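You operate a simulated robot arm through the tools that you are given. There is no shell and no other tool. Be economical: measure what you need, move in short steps, check, and stop when the job is done.

You are at the controls of a simulated two-armed robot. One attempt, no reset.

Task
Start karts on the console and show it on the tv.
Fine: tile into the console slot, console and tv on, tv input to CONSOLE.

It is judged by the outcome, as a careful person would: the job done as asked, and still so three seconds after it is handed in. It fails if anything else is knocked over, pushed out of place, dropped, spilled or broken.

Robot
Two 7-joint arms with two-finger parallel grippers on one trunk, on a base that drives. Base frame: it is fixed to the floor where the robot stands at the start and does not move with it; the origin is under the middle of the robot, x ahead of it, y to its left, z up; the surface under the hand at the start is at about z = 0.74. Lengths are in m, angles in rad, forces in N, time in s.
The left shoulder is at the start at [0.07, 0.177, 1.045], the right one opposite. With the tool pointing down near the work surface each hand reaches from about 0.3 to 0.74 m from the robot's upright axis, wherever it stands, measured 20 degrees to its own side. Places, roughly: console link button [0.8, 0.1, 0.8]; console on-off button [0.8, 0.2, 0.8]; console slot [0.8, 0, 0.8]; tv input button [0.8, 0.4, 0.8]; tv on-off button [0.8, 0.5, 0.8]. Payload 3.43 kg a hand.
Tool frame (each hand has its own): the origin (TCP) lies between the finger pads and is the grasp point; the fingertips stand 0.03 m ahead of it; z points along the fingers, y is the line along which they close. The gripper opens to 0.094 m. The fingers are 0.028 m wide and 0.01 m thick; the gripper's body (0.05 by 0.096 m) begins 0.055 m behind the TCP.
Orientation is that of the tool frame in the base frame, as [roll, pitch, yaw] about the fixed x, y, z axes, in that order (R = Rz(yaw) Ry(pitch) Rx(roll)). With the fingers straight down and closing along the base's y, the tool's x points along the base's -x, its y along +y and its z along -z.

Tools
- The arms move only by the tool apply_moves. It takes "left_plan", "right_plan" or both (then of equal length, played together; a hand with none holds still); each is a list of rows, each an object of numbers (a shift or turn left out is 0, a gripper value left out holds the last): "tx", "ty", "tz": the shift along the base's x, y, z in mm; "rx", "ry", "rz": the turn, a rotation vector about the base's x, y, z in rad; "jaw": the opening, from 0 (shut) to 1 (fully open). In form: [{"tx": .., "ty": .., "tz": .., "rx": .., "ry": .., "rz": .., "jaw": ..}, ...]. A call has 1 to 10 rows; each row is the pose to reach, as a shift and turn from the pose commanded when the call began. Each row takes 0.2 s and may step no farther than 0.05 m and 0.15 rad from the row before; otherwise, or with a gripper value out of range, the whole call is refused. Where a pose cannot be reached the arm comes as near as it can. A force on the tool above 90 N (or 10 N above the force at the start of the call, whichever is more), or a blocked arm, ends the call early, and 0.2 s more pass. The fingers move at their own pace (about 0.153 m/s each) and stop on an object; they squeeze with about 30 N. The grip force told is the motor's: it shows also when the fingers shut on nothing. Time passes only in rows, and 0.2 s behind the last, so rows that repeat a pose let the fingers close. The reply holds the time, the measured pose of the TCP, the force on the tool along the base axes, the opening and the grip force, in the units named above and with some noise, with the torque about the TCP (base axes, N m) and any sound that the robot's microphone picked up.
- Cameras (640 x 400 px; columns grow to the right, rows downward): "scene" is now at [0.1443, 0.0193, 1.3702]; the picture's right is [0.13, -0.99, 0.00], its down [-0.63, -0.08, -0.78] and it looks along [0.77, 0.10, -0.63] (base axes); focal length 252 px, centre (320, 200). "left" rides on the left gripper at [0.076, -0.014, -0.102] in its tool frame; the picture's right is [0.18, 0.98, 0.00], its down [-0.75, 0.14, -0.64] and it looks along [-0.63, 0.12, 0.77] (tool axes); focal length 243 px, centre (320, 200). "right" rides on the right gripper at [0.076, 0.014, -0.102] in its tool frame; the picture's right is [-0.18, 0.98, 0.00], its down [-0.75, -0.14, -0.64] and it looks along [-0.63, -0.12, 0.77] (tool axes); focal length 243 px, centre (320, 200). There is no depth. A picture from a camera that has moved, and an enlarged one, comes with that camera's place and axes in the base frame and with its lens. The place of the scene camera against the robot may be out by one fixed shift of up to 0.025 m in any direction.
- capture(camera): a new picture of that camera. No time passes.
- raise_lower(by): slides the trunk up (or, below 0, down) by that many m; the arms and the scene camera ride with it, the base frame stays. It gives what a move gives, with no picture.
- roll_base(legs): drives the robot by 1 to 6 legs, each [ahead, turn to the left] in m and rad, along the robot's own axes; the way and the turn of a leg run together, so that a leg with both is an arc; at most 1.5 m and 3.142 rad a leg. The arms and the cameras ride along, it lands a little off, and it stops where it bumps. It gives what a move gives.
- head_to(pan, tilt): turns the head with the scene camera to pan (to the left, within 1.501 rad either way) and tilt (down, from -0.506 to 1.204), counted from straight ahead of the robot. It gives what a move gives.
- zoom(camera, box): a new picture of the part [left, top, right, bottom] of that camera's present view, enlarged. No time passes.
- hand_in(): hands the job in; it is judged then, once.

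Work in short steps. Places have to be worked out from the pictures, the camera data and where the tool is seen: move nearer, look again, correct. Check each grasp and each placing, and mend what went wrong. You have 120 turns and 92 pictures in all, those below and enlarged ones among them. Open the grippers and draw the arms clear of the work before you hand the job in, unless the task says otherwise; then end with one line.

The tools are called after "Emit:" as a command line: name --argument value ..., lists and objects as JSON in quotes. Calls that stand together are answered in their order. apply_moves: Moves the arms, as the interface text tells. Its arguments: {"type":"object","properties":{"left_plan":{"type":"array"},"right_plan":{"type":"array"}},"required":[]} The other tools are called the same way: raise_lower (by) slides the trunk up or down; roll_base (legs) drives the base; head_to (pan, tilt) turns the head that bears the scene camera; capture (camera) takes a picture; zoom (camera, box) takes an enlarged picture of a part of a camera's view; hand_in () hands the job in.

At the start:

```text
time: 0.0
left_tcp_pos: [0.4964, 0.3502, 1.1083]
left_tcp_rot: [-3.14, -0.001, 3.141]
left_force: [0.8, 0.7, -0.7]
left_moment: [0.0, -0.01, 0.02]
left_gripper_width: 0.0941
left_gripper_force: 0.1
right_tcp_pos: [0.5812, -0.0787, 1.1352]
right_tcp_rot: [-3.141, -0.001, 3.141]
right_force: [0.2, 1.0, 0.1]
right_moment: [-0.01, -0.02, 0.02]
right_gripper_width: 0.0942
right_gripper_force: 0.0
trunk travel left (down, up): [-0.625, 0.215]
robot x, y, heading: [-0.0016, -0.0015, 0.002]
head pan, tilt: [0.127, 0.682]
```

scene: 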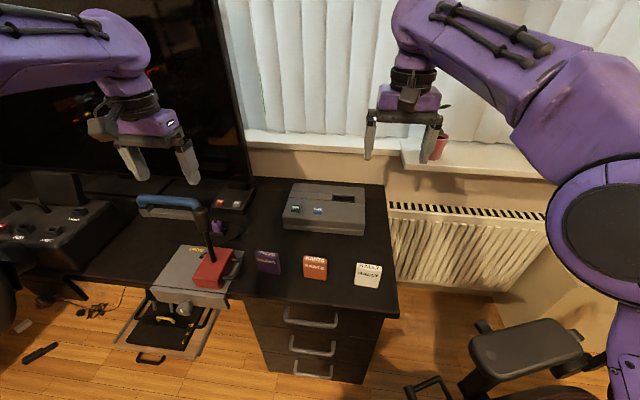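
right: 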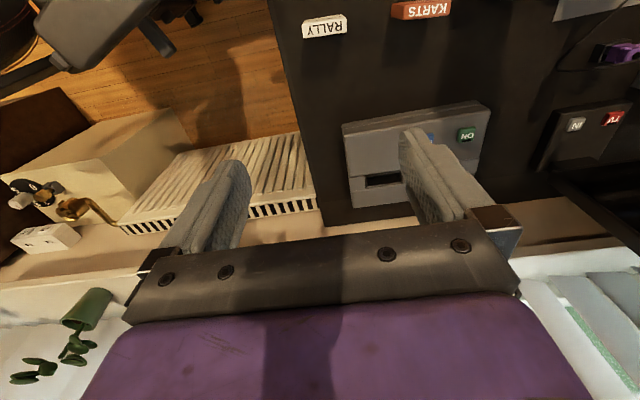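
left: 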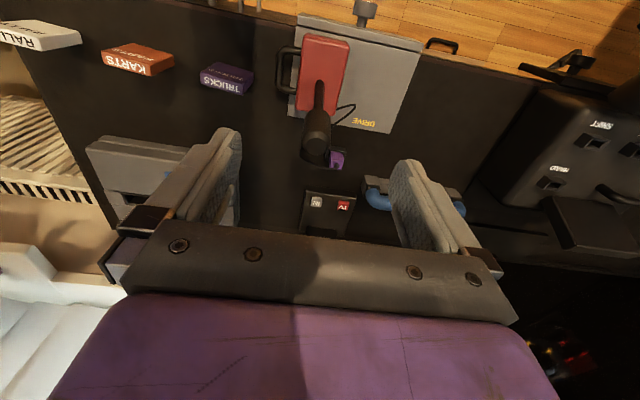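

The orange KARTS tile, the console and the small tv panel are visible; I zoom in to get details.

Emit:
zoom --camera "scene" --box '[190, 160, 410, 300]'

Emit:
zoom --camera "right" --box '[290, 0, 640, 220]'

```text
2.86 times, centred on (300, 230) of scene
camera zoom: at [0.1443, 0.0193, 1.3702], right [0.13, -0.99, 0.0], down [-0.63, -0.08, -0.78], along [0.77, 0.1, -0.63], focal length 719 px, centre (377, 114)
```

zoom: 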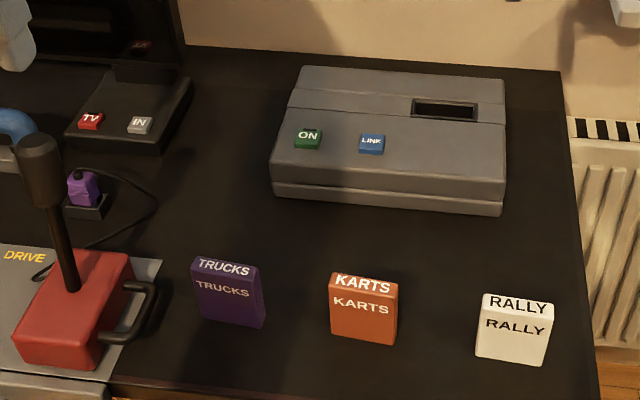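

```text
1.82 times, centred on (465, 110) of right
camera zoom: at [0.5041, -0.0649, 1.2369], right [0.18, 0.98, 0.0], down [0.75, -0.14, 0.64], along [0.63, -0.12, -0.77], focal length 441 px, centre (56, 364)
```

zoom: 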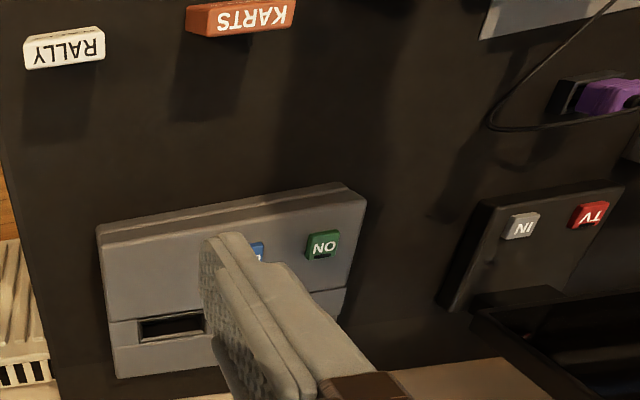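

The tile stands upright at about [0.555, 0.085], and the slot sits near [0.85, 0.02], which is beyond arm reach. I look down and around to see whether the base can move forward.

Emit:
head_to --pan 0.1 --tilt 1.2

Emit:
capture --camera "scene"

```text
time: 0.9
left_tcp_pos: [0.4978, 0.3502, 1.1075]
left_tcp_rot: [-3.141, 0.0, 3.141]
left_force: [0.0, 0.8, 0.9]
left_moment: [-0.02, 0.0, 0.0]
left_gripper_width: 0.0941
left_gripper_force: 0.0
right_tcp_pos: [0.582, -0.0793, 1.1349]
right_tcp_rot: [-3.142, 0.0, 3.141]
right_force: [0.1, -0.1, -0.5]
right_moment: [0.01, -0.02, -0.03]
right_gripper_width: 0.0942
right_gripper_force: 0.0
trunk travel left (down, up): [-0.625, 0.215]
robot x, y, heading: [-0.0002, -0.0037, 0.002]
head pan, tilt: [0.099, 1.201]
```

```text
86 pictures are left
camera scene: at [0.1151, 0.014, 1.3327], right [0.1, -1.0, 0.0], down [-0.93, -0.09, -0.36], along [0.36, 0.04, -0.93], focal length 252 px, centre (320, 200)
```

scene: 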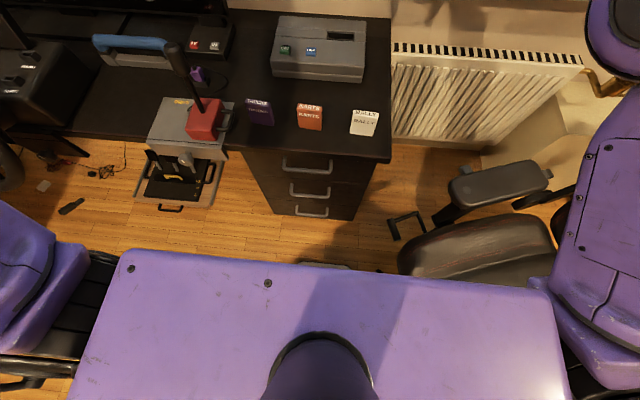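

There looks to be about 0.2 m of free floor ahead, but a chair stands at the right. I look right to judge its clearance.

Emit:
head_to --pan -0.7 --tilt 1.1

Emit:
capture --camera "scene"

Emit:
head_to --pan 0.8 --tilt 1.0

Emit:
capture --camera "scene"

```text
time: 2.1
left_tcp_pos: [0.4977, 0.3502, 1.1078]
left_tcp_rot: [3.141, -0.001, 3.14]
left_force: [0.1, -0.9, 0.3]
left_moment: [-0.01, -0.01, -0.03]
left_gripper_width: 0.094
left_gripper_force: 0.0
right_tcp_pos: [0.582, -0.0794, 1.1345]
right_tcp_rot: [-3.141, 0.001, 3.14]
right_force: [-0.5, -0.3, -0.2]
right_moment: [0.04, 0.03, 0.0]
right_gripper_width: 0.094
right_gripper_force: 0.1
trunk travel left (down, up): [-0.625, 0.215]
robot x, y, heading: [-0.0019, 0.0029, -0.001]
head pan, tilt: [-0.7, 1.1]
```

```text
85 pictures are left
camera scene: at [0.1077, -0.0322, 1.3387], right [-0.64, -0.77, 0.0], down [-0.68, 0.57, -0.45], along [0.35, -0.29, -0.89], focal length 252 px, centre (320, 200)
```

scene: 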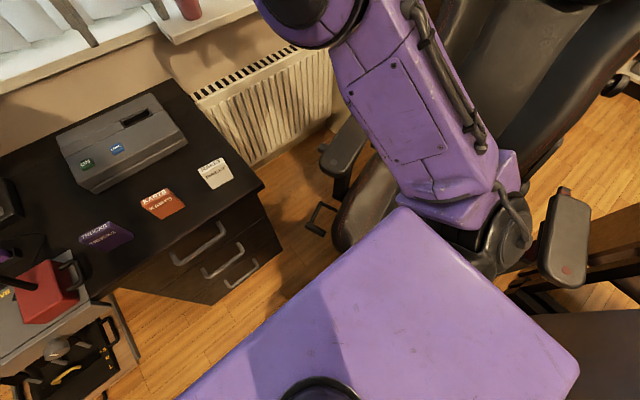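

```text
time: 3.7
left_tcp_pos: [0.4982, 0.3504, 1.1064]
left_tcp_rot: [-3.142, 0.001, -3.141]
left_force: [0.0, -0.5, -0.4]
left_moment: [-0.06, -0.01, -0.02]
left_gripper_width: 0.0946
left_gripper_force: 0.2
right_tcp_pos: [0.5817, -0.0792, 1.1356]
right_tcp_rot: [-3.141, 0.001, 3.14]
right_force: [-0.1, 0.0, -0.8]
right_moment: [0.0, 0.01, 0.0]
right_gripper_width: 0.0937
right_gripper_force: 0.1
trunk travel left (down, up): [-0.625, 0.215]
robot x, y, heading: [-0.0011, -0.002, -0.002]
head pan, tilt: [0.799, 1.0]
```

```text
84 pictures are left
camera scene: at [0.108, 0.0583, 1.3453], right [0.72, -0.7, 0.0], down [-0.59, -0.6, -0.54], along [0.38, 0.39, -0.84], focal length 252 px, centre (320, 200)
```

scene: 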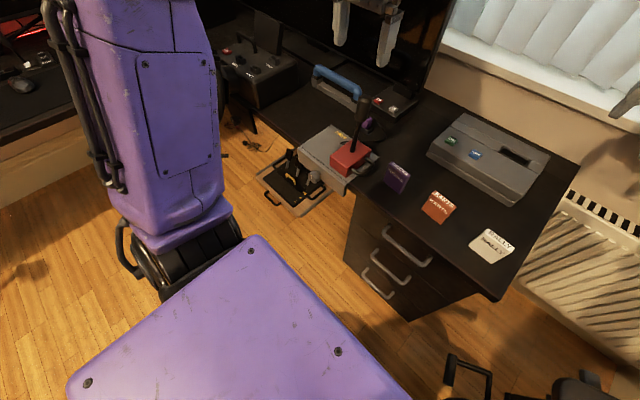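

The left floor is free, while the chair seat is close on the right front. I shift the robot about 0.2 m left (turn, drive, turn back), then check before going forward.

Emit:
roll_base --legs '[[0, 1.57], [0.2, 0], [0, -1.57]]'

Emit:
head_to --pan 0.0 --tilt 1.2

Emit:
capture --camera "scene"

```text
time: 12.9
left_tcp_pos: [0.4963, 0.5531, 1.1075]
left_tcp_rot: [3.141, 0.0, -3.135]
left_force: [-1.1, -0.5, 0.1]
left_moment: [0.02, 0.03, -0.01]
left_gripper_width: 0.094
left_gripper_force: 0.1
right_tcp_pos: [0.5807, 0.124, 1.1354]
right_tcp_rot: [3.142, 0.001, -3.136]
right_force: [0.0, -0.3, -0.4]
right_moment: [-0.03, 0.01, 0.02]
right_gripper_width: 0.0938
right_gripper_force: 0.0
trunk travel left (down, up): [-0.625, 0.215]
robot x, y, heading: [0.0013, 0.2006, 0.004]
head pan, tilt: [0.799, 1.0]
```

```text
time: 14.1
left_tcp_pos: [0.4947, 0.5525, 1.1073]
left_tcp_rot: [-3.141, 0.0, -3.138]
left_force: [0.3, 0.2, 0.8]
left_moment: [-0.03, 0.01, 0.03]
left_gripper_width: 0.0938
left_gripper_force: 0.1
right_tcp_pos: [0.5816, 0.1248, 1.1351]
right_tcp_rot: [-3.141, 0.0, -3.136]
right_force: [-0.3, 0.2, -0.1]
right_moment: [0.01, 0.07, -0.01]
right_gripper_width: 0.094
right_gripper_force: 0.0
trunk travel left (down, up): [-0.625, 0.215]
robot x, y, heading: [0.0027, 0.1998, 0.005]
head pan, tilt: [0.0, 1.201]
```

```text
83 pictures are left
camera scene: at [0.1145, 0.2088, 1.3327], right [0.01, -1.0, 0.0], down [-0.93, -0.01, -0.36], along [0.36, 0.0, -0.93], focal length 252 px, centre (320, 200)
```

scene: 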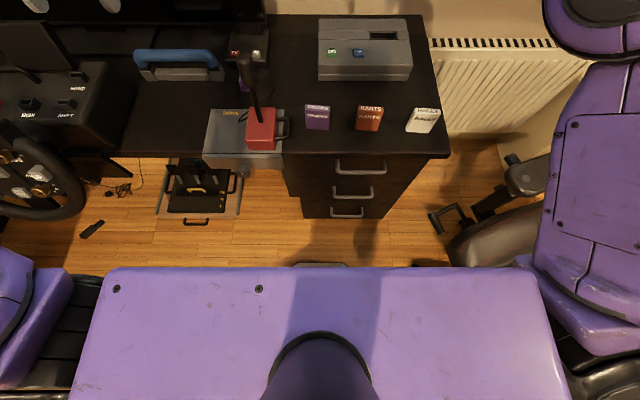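

Clear ahead by the look of it; I drive forward 0.15 m.

Emit:
roll_base --legs '[[0.15, 0]]'

Emit:
head_to --pan 0.0 --tilt 0.9

Emit:
capture --camera "scene"

Emit:
capture --camera "right"

Emit:
capture --camera "left"

```text
time: 15.4
left_tcp_pos: [0.6443, 0.5538, 1.108]
left_tcp_rot: [-3.141, 0.001, -3.136]
left_force: [0.4, 1.1, -0.1]
left_moment: [0.01, -0.01, 0.0]
left_gripper_width: 0.0938
left_gripper_force: 0.0
right_tcp_pos: [0.7313, 0.1243, 1.1355]
right_tcp_rot: [-3.141, 0.0, -3.137]
right_force: [0.7, -0.4, 0.4]
right_moment: [-0.03, 0.03, -0.02]
right_gripper_width: 0.0939
right_gripper_force: 0.0
trunk travel left (down, up): [-0.625, 0.215]
robot x, y, heading: [0.1502, 0.2006, 0.001]
head pan, tilt: [0.0, 1.201]
```

```text
time: 16.2
left_tcp_pos: [0.6458, 0.5536, 1.109]
left_tcp_rot: [3.141, 0.0, -3.137]
left_force: [0.0, 0.2, -0.4]
left_moment: [0.0, 0.01, 0.0]
left_gripper_width: 0.0939
left_gripper_force: 0.1
right_tcp_pos: [0.731, 0.1242, 1.1357]
right_tcp_rot: [3.141, -0.001, -3.137]
right_force: [0.4, 0.1, 0.1]
right_moment: [0.04, -0.04, -0.02]
right_gripper_width: 0.0942
right_gripper_force: 0.0
trunk travel left (down, up): [-0.625, 0.215]
robot x, y, heading: [0.1447, 0.2057, 0.007]
head pan, tilt: [0.0, 0.901]
```

```text
82 pictures are left
camera scene: at [0.2846, 0.2098, 1.3524], right [0.01, -1.0, 0.0], down [-0.78, 0.0, -0.62], along [0.62, 0.0, -0.78], focal length 252 px, centre (320, 200)
```

scene: 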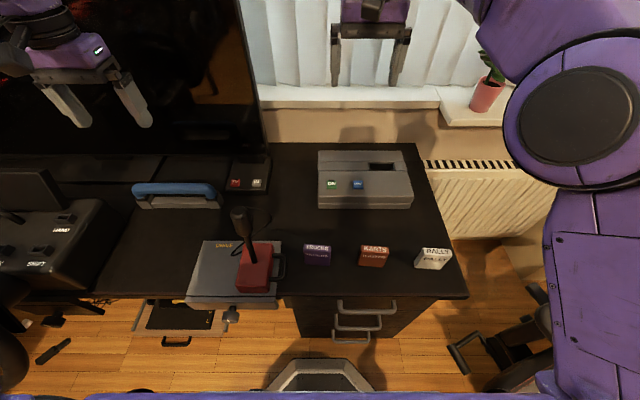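

```text
81 pictures are left
camera right: at [0.6542, 0.1386, 1.2369], right [0.18, 0.98, 0.0], down [0.75, -0.14, 0.64], along [0.63, -0.11, -0.77], focal length 243 px, centre (320, 200)
```

right: 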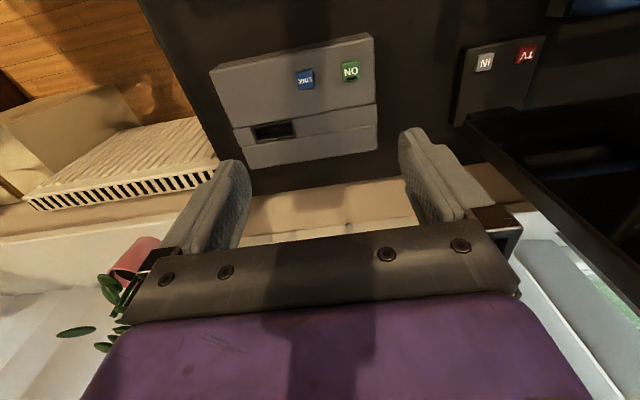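

```text
80 pictures are left
camera left: at [0.5689, 0.5386, 1.2099], right [-0.19, 0.98, 0.0], down [0.75, 0.15, 0.64], along [0.63, 0.12, -0.77], focal length 243 px, centre (320, 200)
```

left: 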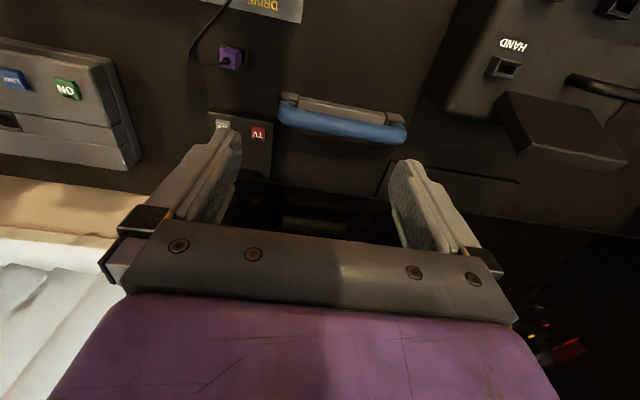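

Base is at x≈0.15 with no bump. The slot from the right camera is about [0.83, 0.02]; now I move the right hand back over the KARTS tile (~[0.55, 0.08]).

Emit:
apply_moves --right_plan '[{"tx": -40, "ty": -10, "tz": -20}, {"tx": -80, "ty": -20, "tz": -45}, {"tx": -120, "ty": -32, "tz": -75}, {"tx": -150, "ty": -42, "tz": -110}, {"tx": -165, "ty": -45, "tz": -150}, {"tx": -165, "ty": -45, "tz": -150}]'

Emit:
capture --camera "right"

Emit:
capture --camera "scene"

```text
refused: row 3 steps farther than a row can; nothing moved
```

```text
79 pictures are left
camera right: at [0.6542, 0.1386, 1.2369], right [0.18, 0.98, 0.0], down [0.75, -0.14, 0.64], along [0.63, -0.11, -0.77], focal length 243 px, centre (320, 200)
```

right: 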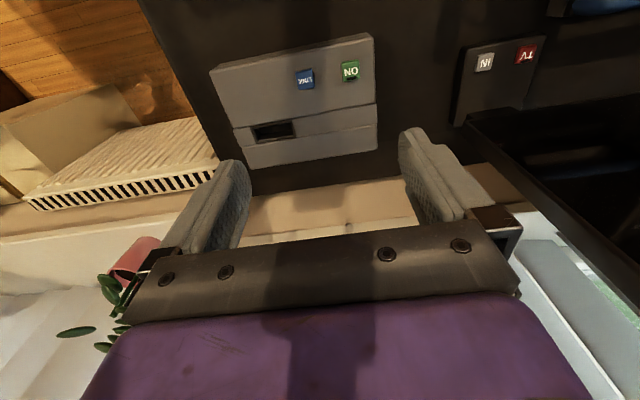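

```text
78 pictures are left
camera scene: at [0.2846, 0.2098, 1.3524], right [0.01, -1.0, 0.0], down [-0.78, 0.0, -0.62], along [0.62, 0.0, -0.78], focal length 252 px, centre (320, 200)
```

scene: 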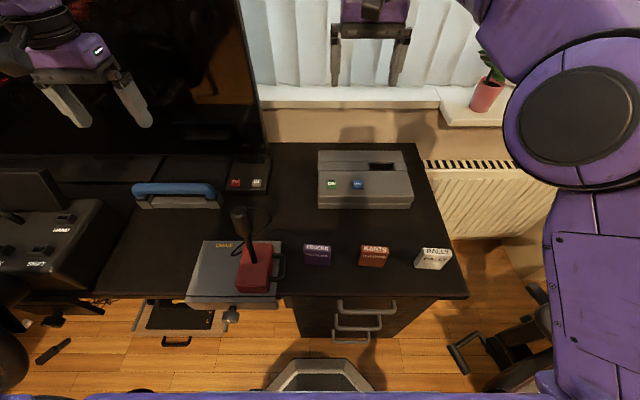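

One row stepped too far, so the call was refused; I resend it with smaller steps.

Emit:
apply_moves --right_plan '[{"tx": -35, "ty": -10, "tz": -20}, {"tx": -70, "ty": -20, "tz": -40}, {"tx": -105, "ty": -30, "tz": -65}, {"tx": -135, "ty": -38, "tz": -95}, {"tx": -155, "ty": -43, "tz": -125}, {"tx": -165, "ty": -45, "tz": -150}, {"tx": -165, "ty": -45, "tz": -150}]'

Emit:
capture --camera "right"

Emit:
capture --camera "scene"

```text
time: 17.9
left_tcp_pos: [0.6441, 0.5532, 1.1078]
left_tcp_rot: [-3.141, 0.0, -3.137]
left_force: [-0.9, -0.5, -1.0]
left_moment: [0.01, 0.03, 0.03]
left_gripper_width: 0.094
left_gripper_force: 0.0
right_tcp_pos: [0.5647, 0.0778, 0.9844]
right_tcp_rot: [-3.141, 0.001, -3.136]
right_force: [0.0, -0.4, -0.3]
right_moment: [0.02, -0.02, -0.05]
right_gripper_width: 0.094
right_gripper_force: 0.0
trunk travel left (down, up): [-0.625, 0.215]
robot x, y, heading: [0.1514, 0.2027, 0.003]
head pan, tilt: [0.0, 0.901]
```

```text
77 pictures are left
camera right: at [0.4888, 0.0923, 1.0867], right [0.18, 0.98, 0.0], down [0.75, -0.14, 0.64], along [0.63, -0.11, -0.77], focal length 243 px, centre (320, 200)
```

right: 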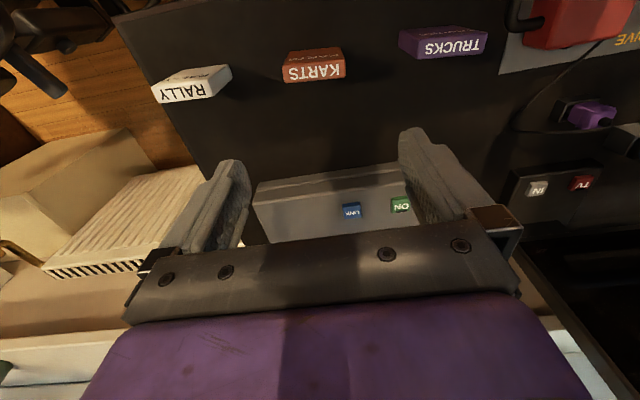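

```text
76 pictures are left
camera scene: at [0.2846, 0.2092, 1.3525], right [0.01, -1.0, 0.0], down [-0.78, 0.0, -0.62], along [0.62, 0.0, -0.78], focal length 252 px, centre (320, 200)
```

scene: 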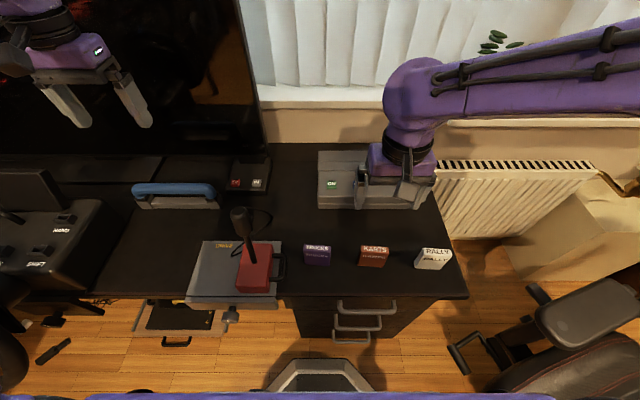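

KARTS' top centre computes to about [0.547, 0.078]; I move above it and lower to z≈0.89, then look again.

Emit:
apply_moves --right_plan '[{"tx": -17, "ty": 0, "tz": -30}, {"tx": -17, "ty": 0, "tz": -60}, {"tx": -17, "ty": 0, "tz": -95}, {"tx": -17, "ty": 0, "tz": -95}]'

Emit:
zoom --camera "right" --box '[160, 0, 480, 200]'

Emit:
zoom --camera "scene" --box '[280, 140, 480, 300]'

```text
time: 18.9
left_tcp_pos: [0.645, 0.5531, 1.1071]
left_tcp_rot: [-3.141, 0.002, -3.136]
left_force: [-0.7, -0.9, 0.3]
left_moment: [-0.01, 0.0, 0.0]
left_gripper_width: 0.094
left_gripper_force: 0.0
right_tcp_pos: [0.5487, 0.0794, 0.8914]
right_tcp_rot: [-3.141, 0.003, -3.135]
right_force: [0.2, -1.0, 0.0]
right_moment: [0.02, -0.02, -0.05]
right_gripper_width: 0.094
right_gripper_force: 0.1
trunk travel left (down, up): [-0.625, 0.215]
robot x, y, heading: [0.1493, 0.2004, 0.007]
head pan, tilt: [0.0, 0.901]
```

```text
2.00 times, centred on (320, 100) of right
camera zoom: at [0.4716, 0.0931, 0.9925], right [0.18, 0.98, 0.0], down [0.75, -0.14, 0.64], along [0.63, -0.11, -0.77], focal length 485 px, centre (320, 400)
```

zoom: 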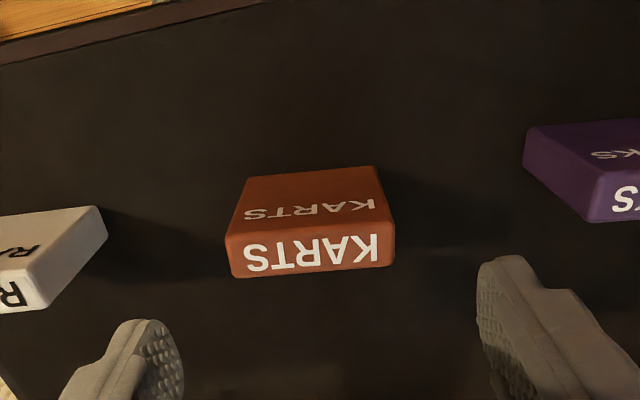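

```text
2.50 times, centred on (380, 220) of scene
camera zoom: at [0.2839, 0.2095, 1.3526], right [0.01, -1.0, 0.0], down [-0.78, 0.0, -0.62], along [0.62, 0.0, -0.78], focal length 629 px, centre (170, 150)
```

zoom: 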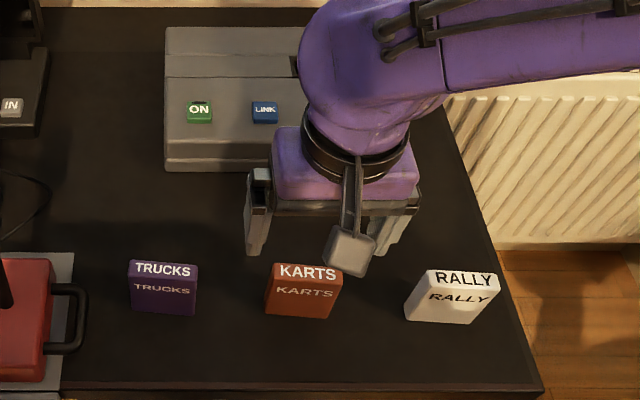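

The tile measures roughly 62 × 19 × 70 mm, top at z≈0.81, centre [0.5455, 0.077], yaw about −0.11. I align the hand and lower it so the fingers straddle its upper part.

Emit:
apply_moves --right_plan '[{"tx": -3, "ty": -2, "tz": 0, "rz": -0.1}, {"tx": -3, "ty": -2, "tz": -30, "rz": -0.11}, {"tx": -3, "ty": -2, "tz": -55, "rz": -0.11}, {"tx": -3, "ty": -2, "tz": -75, "rz": -0.11}, {"tx": -3, "ty": -2, "tz": -78, "rz": -0.11}, {"tx": -3, "ty": -2, "tz": -78, "rz": -0.11}]'

Emit:
zoom --camera "right" --box '[160, 50, 480, 250]'

Emit:
zoom --camera "scene" --box '[280, 160, 480, 300]'

```text
time: 20.2
left_tcp_pos: [0.6451, 0.5523, 1.1077]
left_tcp_rot: [3.141, 0.002, -3.135]
left_force: [1.2, -0.6, -0.5]
left_moment: [0.0, 0.0, 0.0]
left_gripper_width: 0.094
left_gripper_force: 0.1
right_tcp_pos: [0.5451, 0.0768, 0.8126]
right_tcp_rot: [-3.141, 0.0, 3.036]
right_force: [-0.3, 0.6, 0.3]
right_moment: [0.03, -0.01, 0.03]
right_gripper_width: 0.0936
right_gripper_force: 0.1
trunk travel left (down, up): [-0.625, 0.215]
robot x, y, heading: [0.1522, 0.1988, 0.007]
head pan, tilt: [0.0, 0.901]
```

```text
2.00 times, centred on (320, 150) of right
camera zoom: at [0.4715, 0.0995, 0.9142], right [0.29, 0.96, 0.0], down [0.73, -0.22, 0.64], along [0.62, -0.18, -0.77], focal length 485 px, centre (320, 300)
```

zoom: 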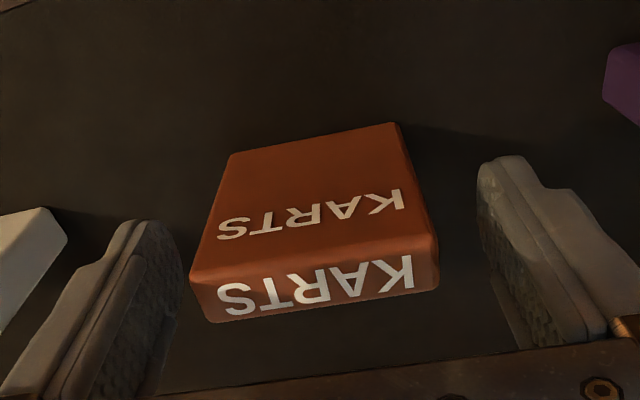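

```text
2.86 times, centred on (380, 230) of scene
camera zoom: at [0.2845, 0.2097, 1.3525], right [0.01, -1.0, 0.0], down [-0.78, 0.0, -0.62], along [0.62, 0.0, -0.78], focal length 719 px, centre (149, 114)
```

zoom: 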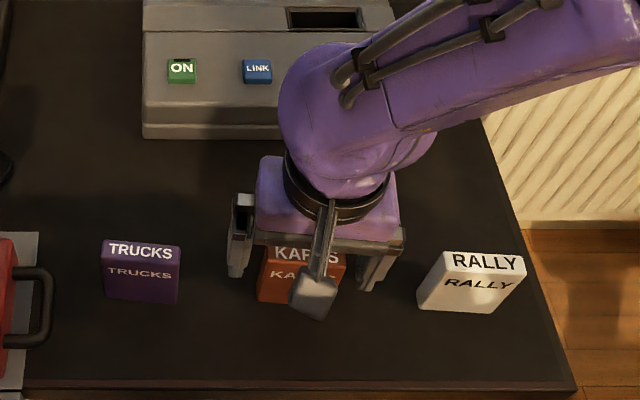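

The tile lies between the fingers, centred; I close the jaws.

Emit:
apply_moves --right_plan '[{"jaw": 0.3}, {"jaw": 0.3}, {"jaw": 0.3}]'

Emit:
zoom --camera "right" --box '[160, 50, 480, 250]'

```text
time: 21.1
left_tcp_pos: [0.6451, 0.554, 1.1066]
left_tcp_rot: [3.142, -0.001, -3.137]
left_force: [0.2, -0.4, -0.9]
left_moment: [-0.01, -0.02, -0.03]
left_gripper_width: 0.094
left_gripper_force: 0.1
right_tcp_pos: [0.5472, 0.0776, 0.812]
right_tcp_rot: [-3.141, 0.001, 3.036]
right_force: [0.5, 0.0, 0.4]
right_moment: [0.0, -0.02, 0.0]
right_gripper_width: 0.0666
right_gripper_force: 30.1
trunk travel left (down, up): [-0.625, 0.215]
robot x, y, heading: [0.1493, 0.2023, 0.008]
head pan, tilt: [0.0, 0.901]
```

```text
2.00 times, centred on (320, 150) of right
camera zoom: at [0.4716, 0.0995, 0.9143], right [0.29, 0.96, 0.0], down [0.73, -0.22, 0.64], along [0.62, -0.18, -0.77], focal length 485 px, centre (320, 300)
```

zoom: 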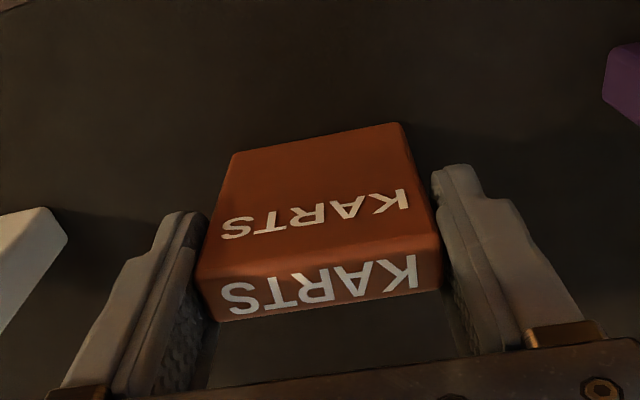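

Grip holds (0.0666 m, 30 N). I lift straight up, undo the yaw and carry it toward the slot at height.

Emit:
apply_moves --right_plan '[{"tz": 30}, {"tz": 70}, {"tz": 110, "rz": 0.05}, {"tz": 130, "rz": 0.11}, {"tx": 40, "ty": -8, "tz": 140, "rz": 0.11}, {"tx": 85, "ty": -16, "tz": 140, "rz": 0.11}, {"tx": 130, "ty": -24, "tz": 140, "rz": 0.11}, {"tx": 175, "ty": -32, "tz": 140, "rz": 0.11}, {"tx": 215, "ty": -42, "tz": 140, "rz": 0.11}, {"tx": 235, "ty": -54, "tz": 140, "rz": 0.11}]'

Emit:
capture --camera "right"

Emit:
capture --camera "scene"

```text
time: 23.2
left_tcp_pos: [0.6459, 0.5535, 1.1077]
left_tcp_rot: [3.141, 0.001, -3.136]
left_force: [0.5, -0.1, 0.6]
left_moment: [0.0, 0.02, 0.01]
left_gripper_width: 0.094
left_gripper_force: 0.2
right_tcp_pos: [0.7818, 0.0231, 0.9532]
right_tcp_rot: [3.14, -0.002, -3.136]
right_force: [0.5, -0.1, 0.2]
right_moment: [0.03, -0.01, 0.04]
right_gripper_width: 0.0652
right_gripper_force: 29.8
trunk travel left (down, up): [-0.625, 0.215]
robot x, y, heading: [0.1479, 0.2017, 0.003]
head pan, tilt: [0.0, 0.901]
```

```text
70 pictures are left
camera right: at [0.7039, 0.0371, 1.0539], right [0.18, 0.98, 0.0], down [0.75, -0.14, 0.64], along [0.63, -0.11, -0.77], focal length 243 px, centre (320, 200)
```

right: 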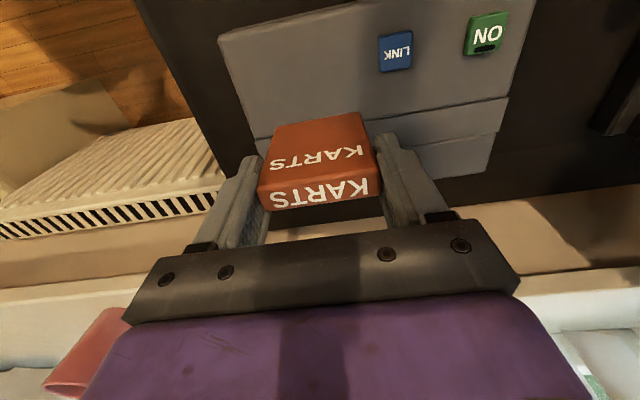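

```text
69 pictures are left
camera scene: at [0.2852, 0.2091, 1.3525], right [0.01, -1.0, 0.0], down [-0.78, 0.0, -0.62], along [0.62, 0.0, -0.78], focal length 252 px, centre (320, 200)
```

scene: 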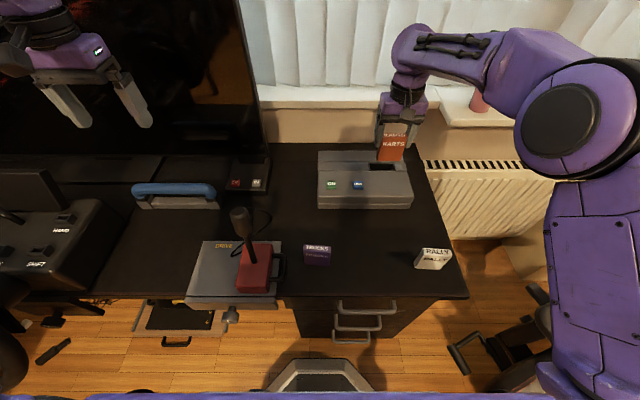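

The slot (triangulated ≈[0.831, 0.02, 0.80]) is hidden by the tile; moving the hand forward 45 mm should bring it into view.

Emit:
apply_moves --right_plan '[{"tx": 25}, {"tx": 45}, {"tx": 45}]'

Emit:
zoom --camera "right" --box '[200, 0, 440, 220]'

Emit:
zoom --camera "scene" --box '[310, 100, 450, 220]'

```text
time: 24.1
left_tcp_pos: [0.6443, 0.5551, 1.1075]
left_tcp_rot: [3.141, 0.001, -3.137]
left_force: [-0.2, 0.4, -1.1]
left_moment: [0.01, -0.02, 0.01]
left_gripper_width: 0.094
left_gripper_force: 0.0
right_tcp_pos: [0.8261, 0.0238, 0.953]
right_tcp_rot: [3.141, 0.0, -3.136]
right_force: [0.0, -0.1, -0.6]
right_moment: [0.0, -0.02, 0.01]
right_gripper_width: 0.065
right_gripper_force: 30.1
trunk travel left (down, up): [-0.625, 0.215]
robot x, y, heading: [0.1499, 0.2031, 0.005]
head pan, tilt: [0.0, 0.901]
```

```text
1.82 times, centred on (320, 110) of right
camera zoom: at [0.7482, 0.0379, 1.0545], right [0.18, 0.98, 0.0], down [0.75, -0.14, 0.64], along [0.63, -0.11, -0.77], focal length 441 px, centre (320, 364)
```

zoom: 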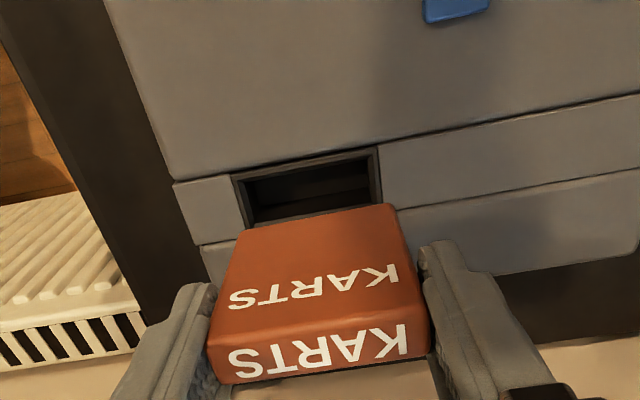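

```text
3.33 times, centred on (380, 160) of scene
camera zoom: at [0.2837, 0.2098, 1.3526], right [0.01, -1.0, 0.0], down [-0.78, 0.0, -0.62], along [0.62, 0.0, -0.78], focal length 838 px, centre (120, 333)
```

zoom: 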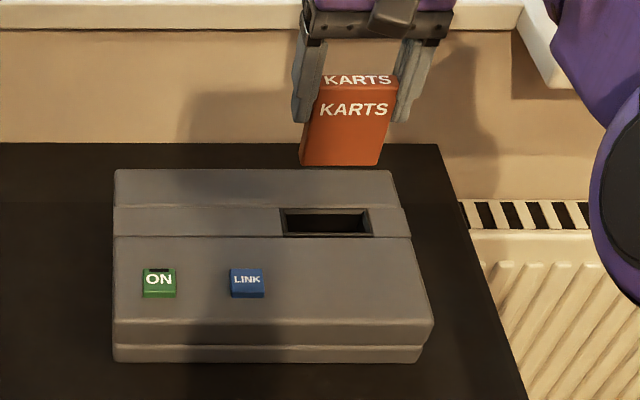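

Slot opening computes to centre ≈[0.830, 0.0175] and the tile's centre to ≈[0.830, 0.023]. I shift −5.5 mm in y and lower until the tile's bottom is ~15 mm above the console, then recheck.

Emit:
apply_moves --right_plan '[{"ty": -5.5}, {"ty": -5.5, "tz": -25}, {"ty": -5.5, "tz": -45}, {"ty": -5.5, "tz": -60}, {"ty": -5.5, "tz": -60}]'

Emit:
zoom --camera "right" --box '[220, 60, 420, 220]'

Emit:
zoom --camera "scene" --box '[340, 120, 430, 190]'

```text
time: 25.2
left_tcp_pos: [0.6451, 0.5537, 1.108]
left_tcp_rot: [-3.141, 0.001, -3.136]
left_force: [1.2, 0.8, -0.1]
left_moment: [-0.01, 0.03, -0.02]
left_gripper_width: 0.0937
left_gripper_force: 0.1
right_tcp_pos: [0.8264, 0.0182, 0.8935]
right_tcp_rot: [-3.142, -0.001, -3.136]
right_force: [-0.9, -0.8, -0.7]
right_moment: [-0.03, -0.01, -0.01]
right_gripper_width: 0.065
right_gripper_force: 30.1
trunk travel left (down, up): [-0.625, 0.215]
robot x, y, heading: [0.1461, 0.2006, 0.008]
head pan, tilt: [0.0, 0.901]
```

```text
2.50 times, centred on (320, 140) of right
camera zoom: at [0.7495, 0.0322, 0.9938], right [0.18, 0.98, 0.0], down [0.75, -0.14, 0.64], along [0.63, -0.11, -0.77], focal length 606 px, centre (320, 350)
```

zoom: 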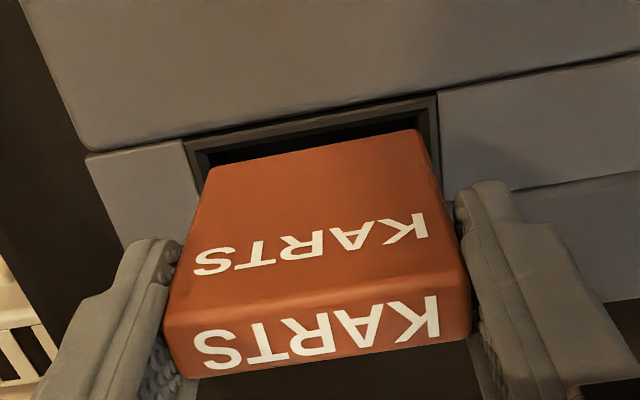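

```text
5.71 times, centred on (385, 155) of scene
camera zoom: at [0.2847, 0.2097, 1.3525], right [0.01, -1.0, 0.0], down [-0.78, 0.0, -0.62], along [0.62, 0.0, -0.78], focal length 1437 px, centre (-51, 457)
```

zoom: 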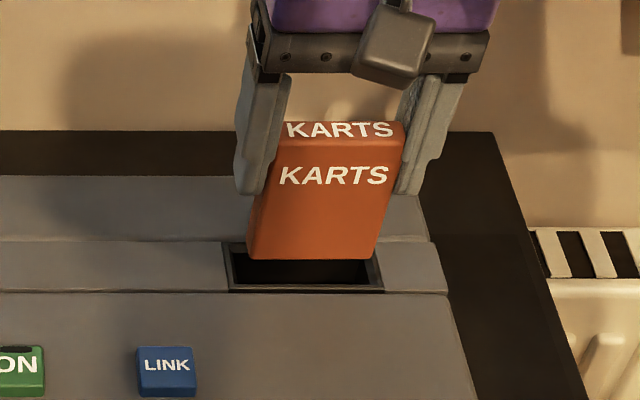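

Tile bottom ≈[0.830 centre, 0.018] at z≈0.81, lined up with the slot in both views. I descend gently by 20 mm, watching the force.

Emit:
apply_moves --right_plan '[{"tz": -5}, {"tz": -10}, {"tz": -15}, {"tz": -20}]'

Emit:
zoom --camera "right" --box '[220, 60, 420, 220]'

Emit:
zoom --camera "scene" --box '[340, 120, 430, 190]'

```text
time: 26.2
left_tcp_pos: [0.645, 0.553, 1.107]
left_tcp_rot: [-3.141, -0.001, -3.136]
left_force: [-0.5, -0.2, -0.7]
left_moment: [-0.01, -0.01, 0.01]
left_gripper_width: 0.0938
left_gripper_force: 0.0
right_tcp_pos: [0.828, 0.0191, 0.8732]
right_tcp_rot: [3.141, 0.0, -3.136]
right_force: [3.4, 0.0, 1.8]
right_moment: [0.06, -0.14, -0.09]
right_gripper_width: 0.0651
right_gripper_force: 30.1
trunk travel left (down, up): [-0.625, 0.215]
robot x, y, heading: [0.1498, 0.2001, 0.005]
head pan, tilt: [0.0, 0.901]
```

```text
2.50 times, centred on (320, 140) of right
camera zoom: at [0.7496, 0.032, 0.9744], right [0.18, 0.98, 0.0], down [0.75, -0.14, 0.64], along [0.63, -0.11, -0.77], focal length 606 px, centre (320, 350)
```

zoom: 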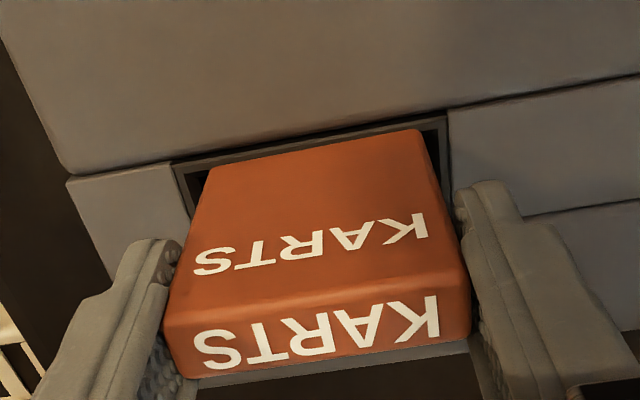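

```text
5.71 times, centred on (385, 155) of scene
camera zoom: at [0.2846, 0.2098, 1.3526], right [0.01, -1.0, 0.0], down [-0.78, 0.0, -0.62], along [0.62, 0.0, -0.78], focal length 1437 px, centre (-51, 457)
```

zoom: 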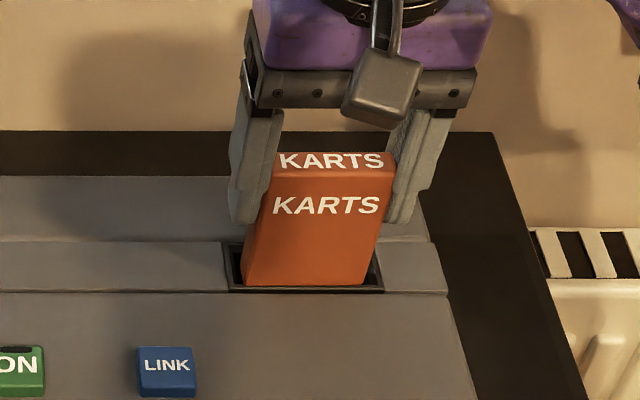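

A small +x force of 3.4 N suggests the tile is rubbing the front lip. I shift 2 mm forward and descend further.

Emit:
apply_moves --right_plan '[{"tx": 2}, {"tx": 2, "tz": -4}, {"tx": 2, "tz": -8}, {"tx": 2, "tz": -12}]'

Emit:
zoom --camera "right" --box '[220, 60, 420, 220]'

Emit:
zoom --camera "scene" --box '[340, 120, 430, 190]'

```text
time: 27.2
left_tcp_pos: [0.6468, 0.5537, 1.1055]
left_tcp_rot: [3.141, -0.003, -3.135]
left_force: [-0.5, -0.2, -0.4]
left_moment: [-0.02, 0.02, 0.0]
left_gripper_width: 0.0938
left_gripper_force: 0.0
right_tcp_pos: [0.8277, 0.0183, 0.8566]
right_tcp_rot: [-3.142, -0.008, -3.135]
right_force: [3.6, -1.2, -2.1]
right_moment: [0.02, -0.16, 0.11]
right_gripper_width: 0.0663
right_gripper_force: 30.0
trunk travel left (down, up): [-0.625, 0.215]
robot x, y, heading: [0.1517, 0.1976, 0.01]
head pan, tilt: [0.0, 0.901]
```

```text
2.50 times, centred on (320, 140) of right
camera zoom: at [0.7519, 0.0316, 0.958], right [0.18, 0.98, 0.0], down [0.76, -0.14, 0.64], along [0.63, -0.11, -0.77], focal length 606 px, centre (320, 350)
```

zoom: 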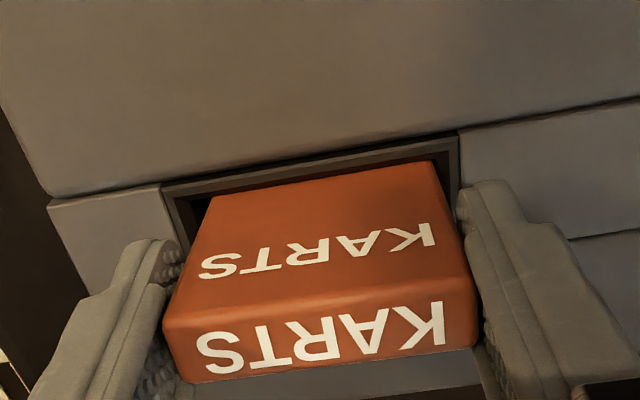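

```text
5.71 times, centred on (385, 155) of scene
camera zoom: at [0.2875, 0.2091, 1.3518], right [0.01, -1.0, 0.0], down [-0.79, 0.0, -0.62], along [0.62, 0.0, -0.79], focal length 1437 px, centre (-51, 457)
```

zoom: 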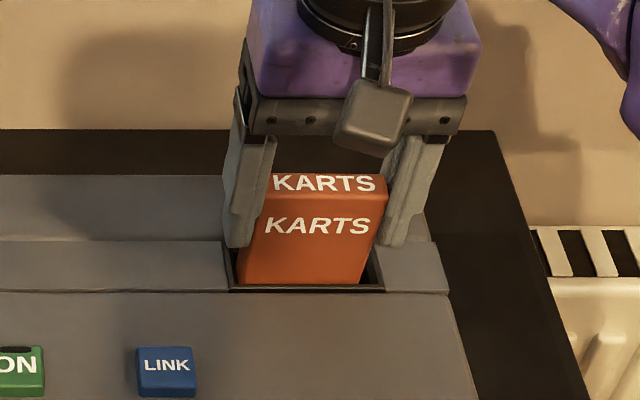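

The tile has entered; the gap is larger on the −y side, so I nudge −2 mm in y and continue down 8 mm.

Emit:
apply_moves --right_plan '[{"ty": -2}, {"ty": -2, "tz": -4}, {"ty": -2, "tz": -8}, {"ty": -2, "tz": -8}]'

Emit:
zoom --camera "right" --box '[220, 60, 420, 220]'

Emit:
zoom --camera "scene" --box '[340, 120, 430, 190]'

```text
time: 28.2
left_tcp_pos: [0.6449, 0.5531, 1.1074]
left_tcp_rot: [-3.141, -0.001, -3.138]
left_force: [-0.5, -0.1, -0.6]
left_moment: [0.0, 0.01, 0.0]
left_gripper_width: 0.0941
left_gripper_force: 0.0
right_tcp_pos: [0.8283, 0.0154, 0.8516]
right_tcp_rot: [-3.14, 0.001, -3.136]
right_force: [0.5, 0.0, 0.4]
right_moment: [0.01, -0.01, 0.0]
right_gripper_width: 0.0662
right_gripper_force: 30.3
trunk travel left (down, up): [-0.625, 0.215]
robot x, y, heading: [0.1528, 0.1997, 0.003]
head pan, tilt: [0.0, 0.901]
```

```text
2.50 times, centred on (320, 140) of right
camera zoom: at [0.7508, 0.0296, 0.9537], right [0.18, 0.98, 0.0], down [0.75, -0.14, 0.64], along [0.63, -0.11, -0.77], focal length 606 px, centre (320, 350)
```

zoom: 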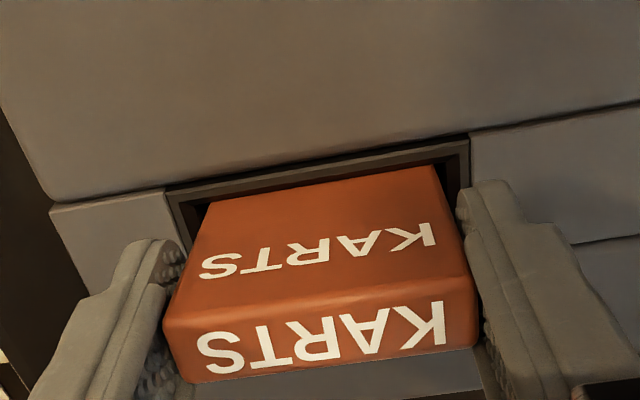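

```text
5.71 times, centred on (385, 155) of scene
camera zoom: at [0.2848, 0.2096, 1.3525], right [0.01, -1.0, 0.0], down [-0.78, 0.0, -0.62], along [0.62, 0.0, -0.78], focal length 1437 px, centre (-51, 457)
```

zoom: 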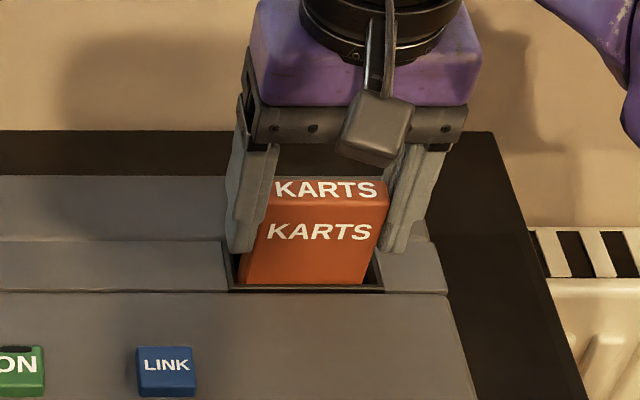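

Forces are zero and the tile hangs free in the slot. I descend another 16 mm (fingertips then just above the console top).

Emit:
apply_moves --right_plan '[{"tz": -4}, {"tz": -8}, {"tz": -12}, {"tz": -16}, {"tz": -16}]'

Emit:
zoom --camera "right" --box '[220, 60, 420, 220]'

Emit:
zoom --camera "scene" --box '[340, 120, 430, 190]'

```text
time: 29.4
left_tcp_pos: [0.6427, 0.5545, 1.1092]
left_tcp_rot: [-3.141, 0.004, -3.135]
left_force: [0.4, -0.7, -0.5]
left_moment: [-0.01, 0.04, 0.0]
left_gripper_width: 0.0938
left_gripper_force: 0.1
right_tcp_pos: [0.8285, 0.0173, 0.8397]
right_tcp_rot: [3.141, 0.009, -3.137]
right_force: [7.2, -1.1, 27.1]
right_moment: [0.08, -0.03, -0.14]
right_gripper_width: 0.0663
right_gripper_force: 30.0
trunk travel left (down, up): [-0.625, 0.215]
robot x, y, heading: [0.1476, 0.2025, 0.007]
head pan, tilt: [0.0, 0.901]
```

```text
2.50 times, centred on (320, 140) of right
camera zoom: at [0.7495, 0.031, 0.9419], right [0.18, 0.98, 0.0], down [0.75, -0.14, 0.65], along [0.64, -0.12, -0.76], focal length 606 px, centre (320, 350)
```

zoom: 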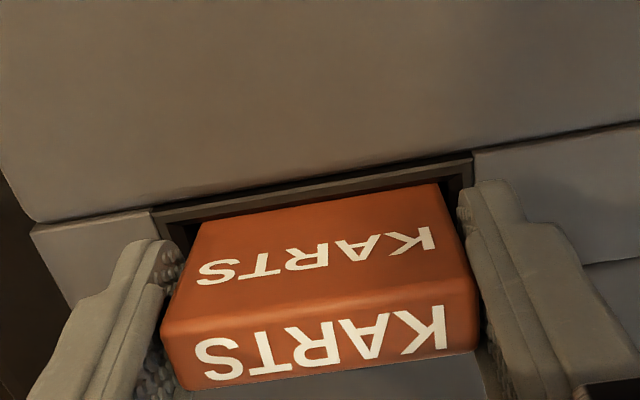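

```text
5.71 times, centred on (385, 155) of scene
camera zoom: at [0.2811, 0.2108, 1.3532], right [0.01, -1.0, 0.0], down [-0.78, -0.01, -0.62], along [0.62, 0.0, -0.78], focal length 1437 px, centre (-51, 457)
```

zoom: 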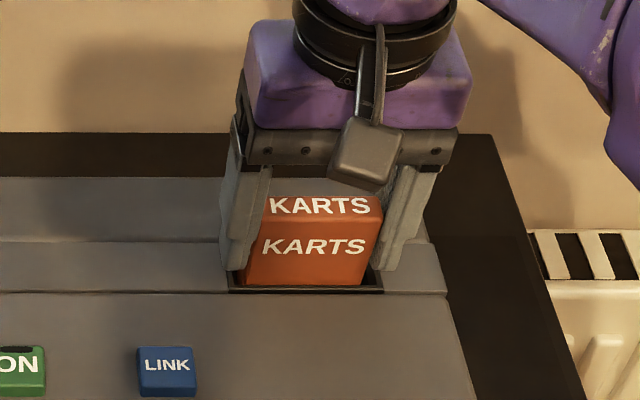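

At z=0.840 there is 27 N upward: either the tile is seated or a finger touches the rim. I relax 1.5 mm, open and rise to look.

Emit:
apply_moves --right_plan '[{"tz": 5}, {"tz": 5, "jaw": 0.9}, {"tz": 5, "jaw": 0.9}, {"tz": 45, "jaw": 0.9}, {"tz": 80, "jaw": 0.9}, {"tz": 80, "jaw": 0.9}]'

Emit:
zoom --camera "right" --box '[200, 0, 440, 220]'

Emit:
zoom --camera "scene" --box '[310, 120, 430, 210]'

```text
time: 30.9
left_tcp_pos: [0.6449, 0.5534, 1.1074]
left_tcp_rot: [3.141, 0.001, -3.137]
left_force: [1.8, 0.9, -1.6]
left_moment: [-0.02, 0.01, -0.01]
left_gripper_width: 0.094
left_gripper_force: 0.0
right_tcp_pos: [0.8273, 0.0164, 0.9154]
right_tcp_rot: [-3.141, -0.002, -3.137]
right_force: [1.3, 0.4, 0.3]
right_moment: [-0.04, 0.0, 0.01]
right_gripper_width: 0.0847
right_gripper_force: 0.1
trunk travel left (down, up): [-0.625, 0.215]
robot x, y, heading: [0.1484, 0.2062, 0.001]
head pan, tilt: [0.0, 0.901]
```

```text
1.82 times, centred on (320, 110) of right
camera zoom: at [0.7517, 0.0307, 1.0177], right [0.18, 0.98, 0.0], down [0.76, -0.14, 0.64], along [0.63, -0.11, -0.77], focal length 441 px, centre (320, 364)
```

zoom: 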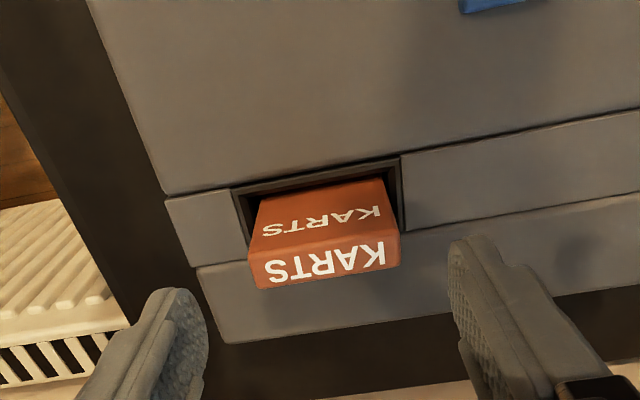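

```text
4.44 times, centred on (370, 165) of scene
camera zoom: at [0.2853, 0.2095, 1.3524], right [0.01, -1.0, 0.0], down [-0.78, 0.0, -0.62], along [0.62, 0.0, -0.78], focal length 1118 px, centre (98, 356)
```

zoom: 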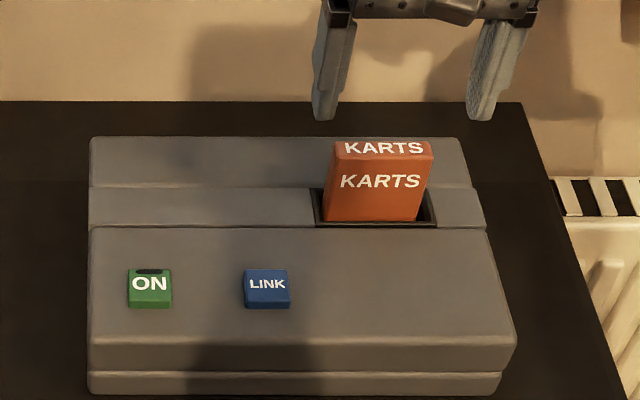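

The tile stands in the slot. I press gently on its top with closed fingers to check that it is fully seated.

Emit:
apply_moves --right_plan '[{"tx": 3, "ty": 1, "jaw": 0}, {"tx": 3, "ty": 1, "jaw": 0}, {"tx": 3, "ty": 1, "tz": -20, "jaw": 0}, {"tx": 3, "ty": 1, "tz": -40, "jaw": 0}, {"tx": 3, "ty": 1, "tz": -48, "jaw": 0}, {"tx": 3, "ty": 1, "tz": -52, "jaw": 0}, {"tx": 3, "ty": 1, "tz": -56, "jaw": 0}]'

Emit:
zoom --camera "scene" --box '[310, 120, 430, 210]'

```text
time: 32.5
left_tcp_pos: [0.6355, 0.5547, 1.1121]
left_tcp_rot: [-3.139, 0.01, -3.137]
left_force: [-0.5, -0.2, 0.6]
left_moment: [0.01, -0.01, -0.06]
left_gripper_width: 0.0935
left_gripper_force: 0.1
right_tcp_pos: [0.8283, 0.0179, 0.8784]
right_tcp_rot: [-3.139, 0.033, -3.139]
right_force: [0.5, -4.9, 71.3]
right_moment: [-0.12, -0.28, -0.02]
right_gripper_width: 0.0
right_gripper_force: 29.4
trunk travel left (down, up): [-0.625, 0.215]
robot x, y, heading: [0.148, 0.202, 0.003]
head pan, tilt: [0.0, 0.901]
```

```text
4.44 times, centred on (370, 165) of scene
camera zoom: at [0.2722, 0.2121, 1.3544], right [0.01, -1.0, 0.0], down [-0.78, -0.01, -0.63], along [0.63, 0.0, -0.78], focal length 1118 px, centre (98, 356)
```

zoom: 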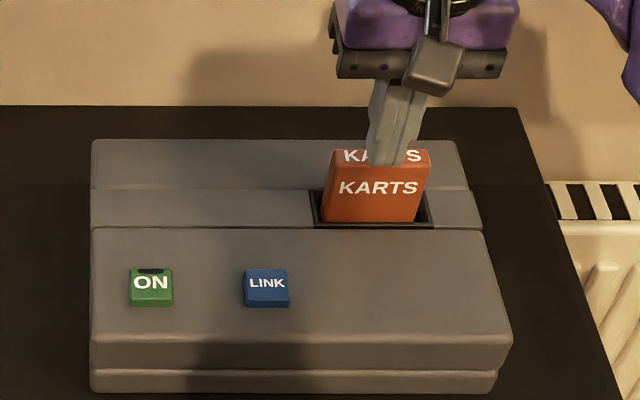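

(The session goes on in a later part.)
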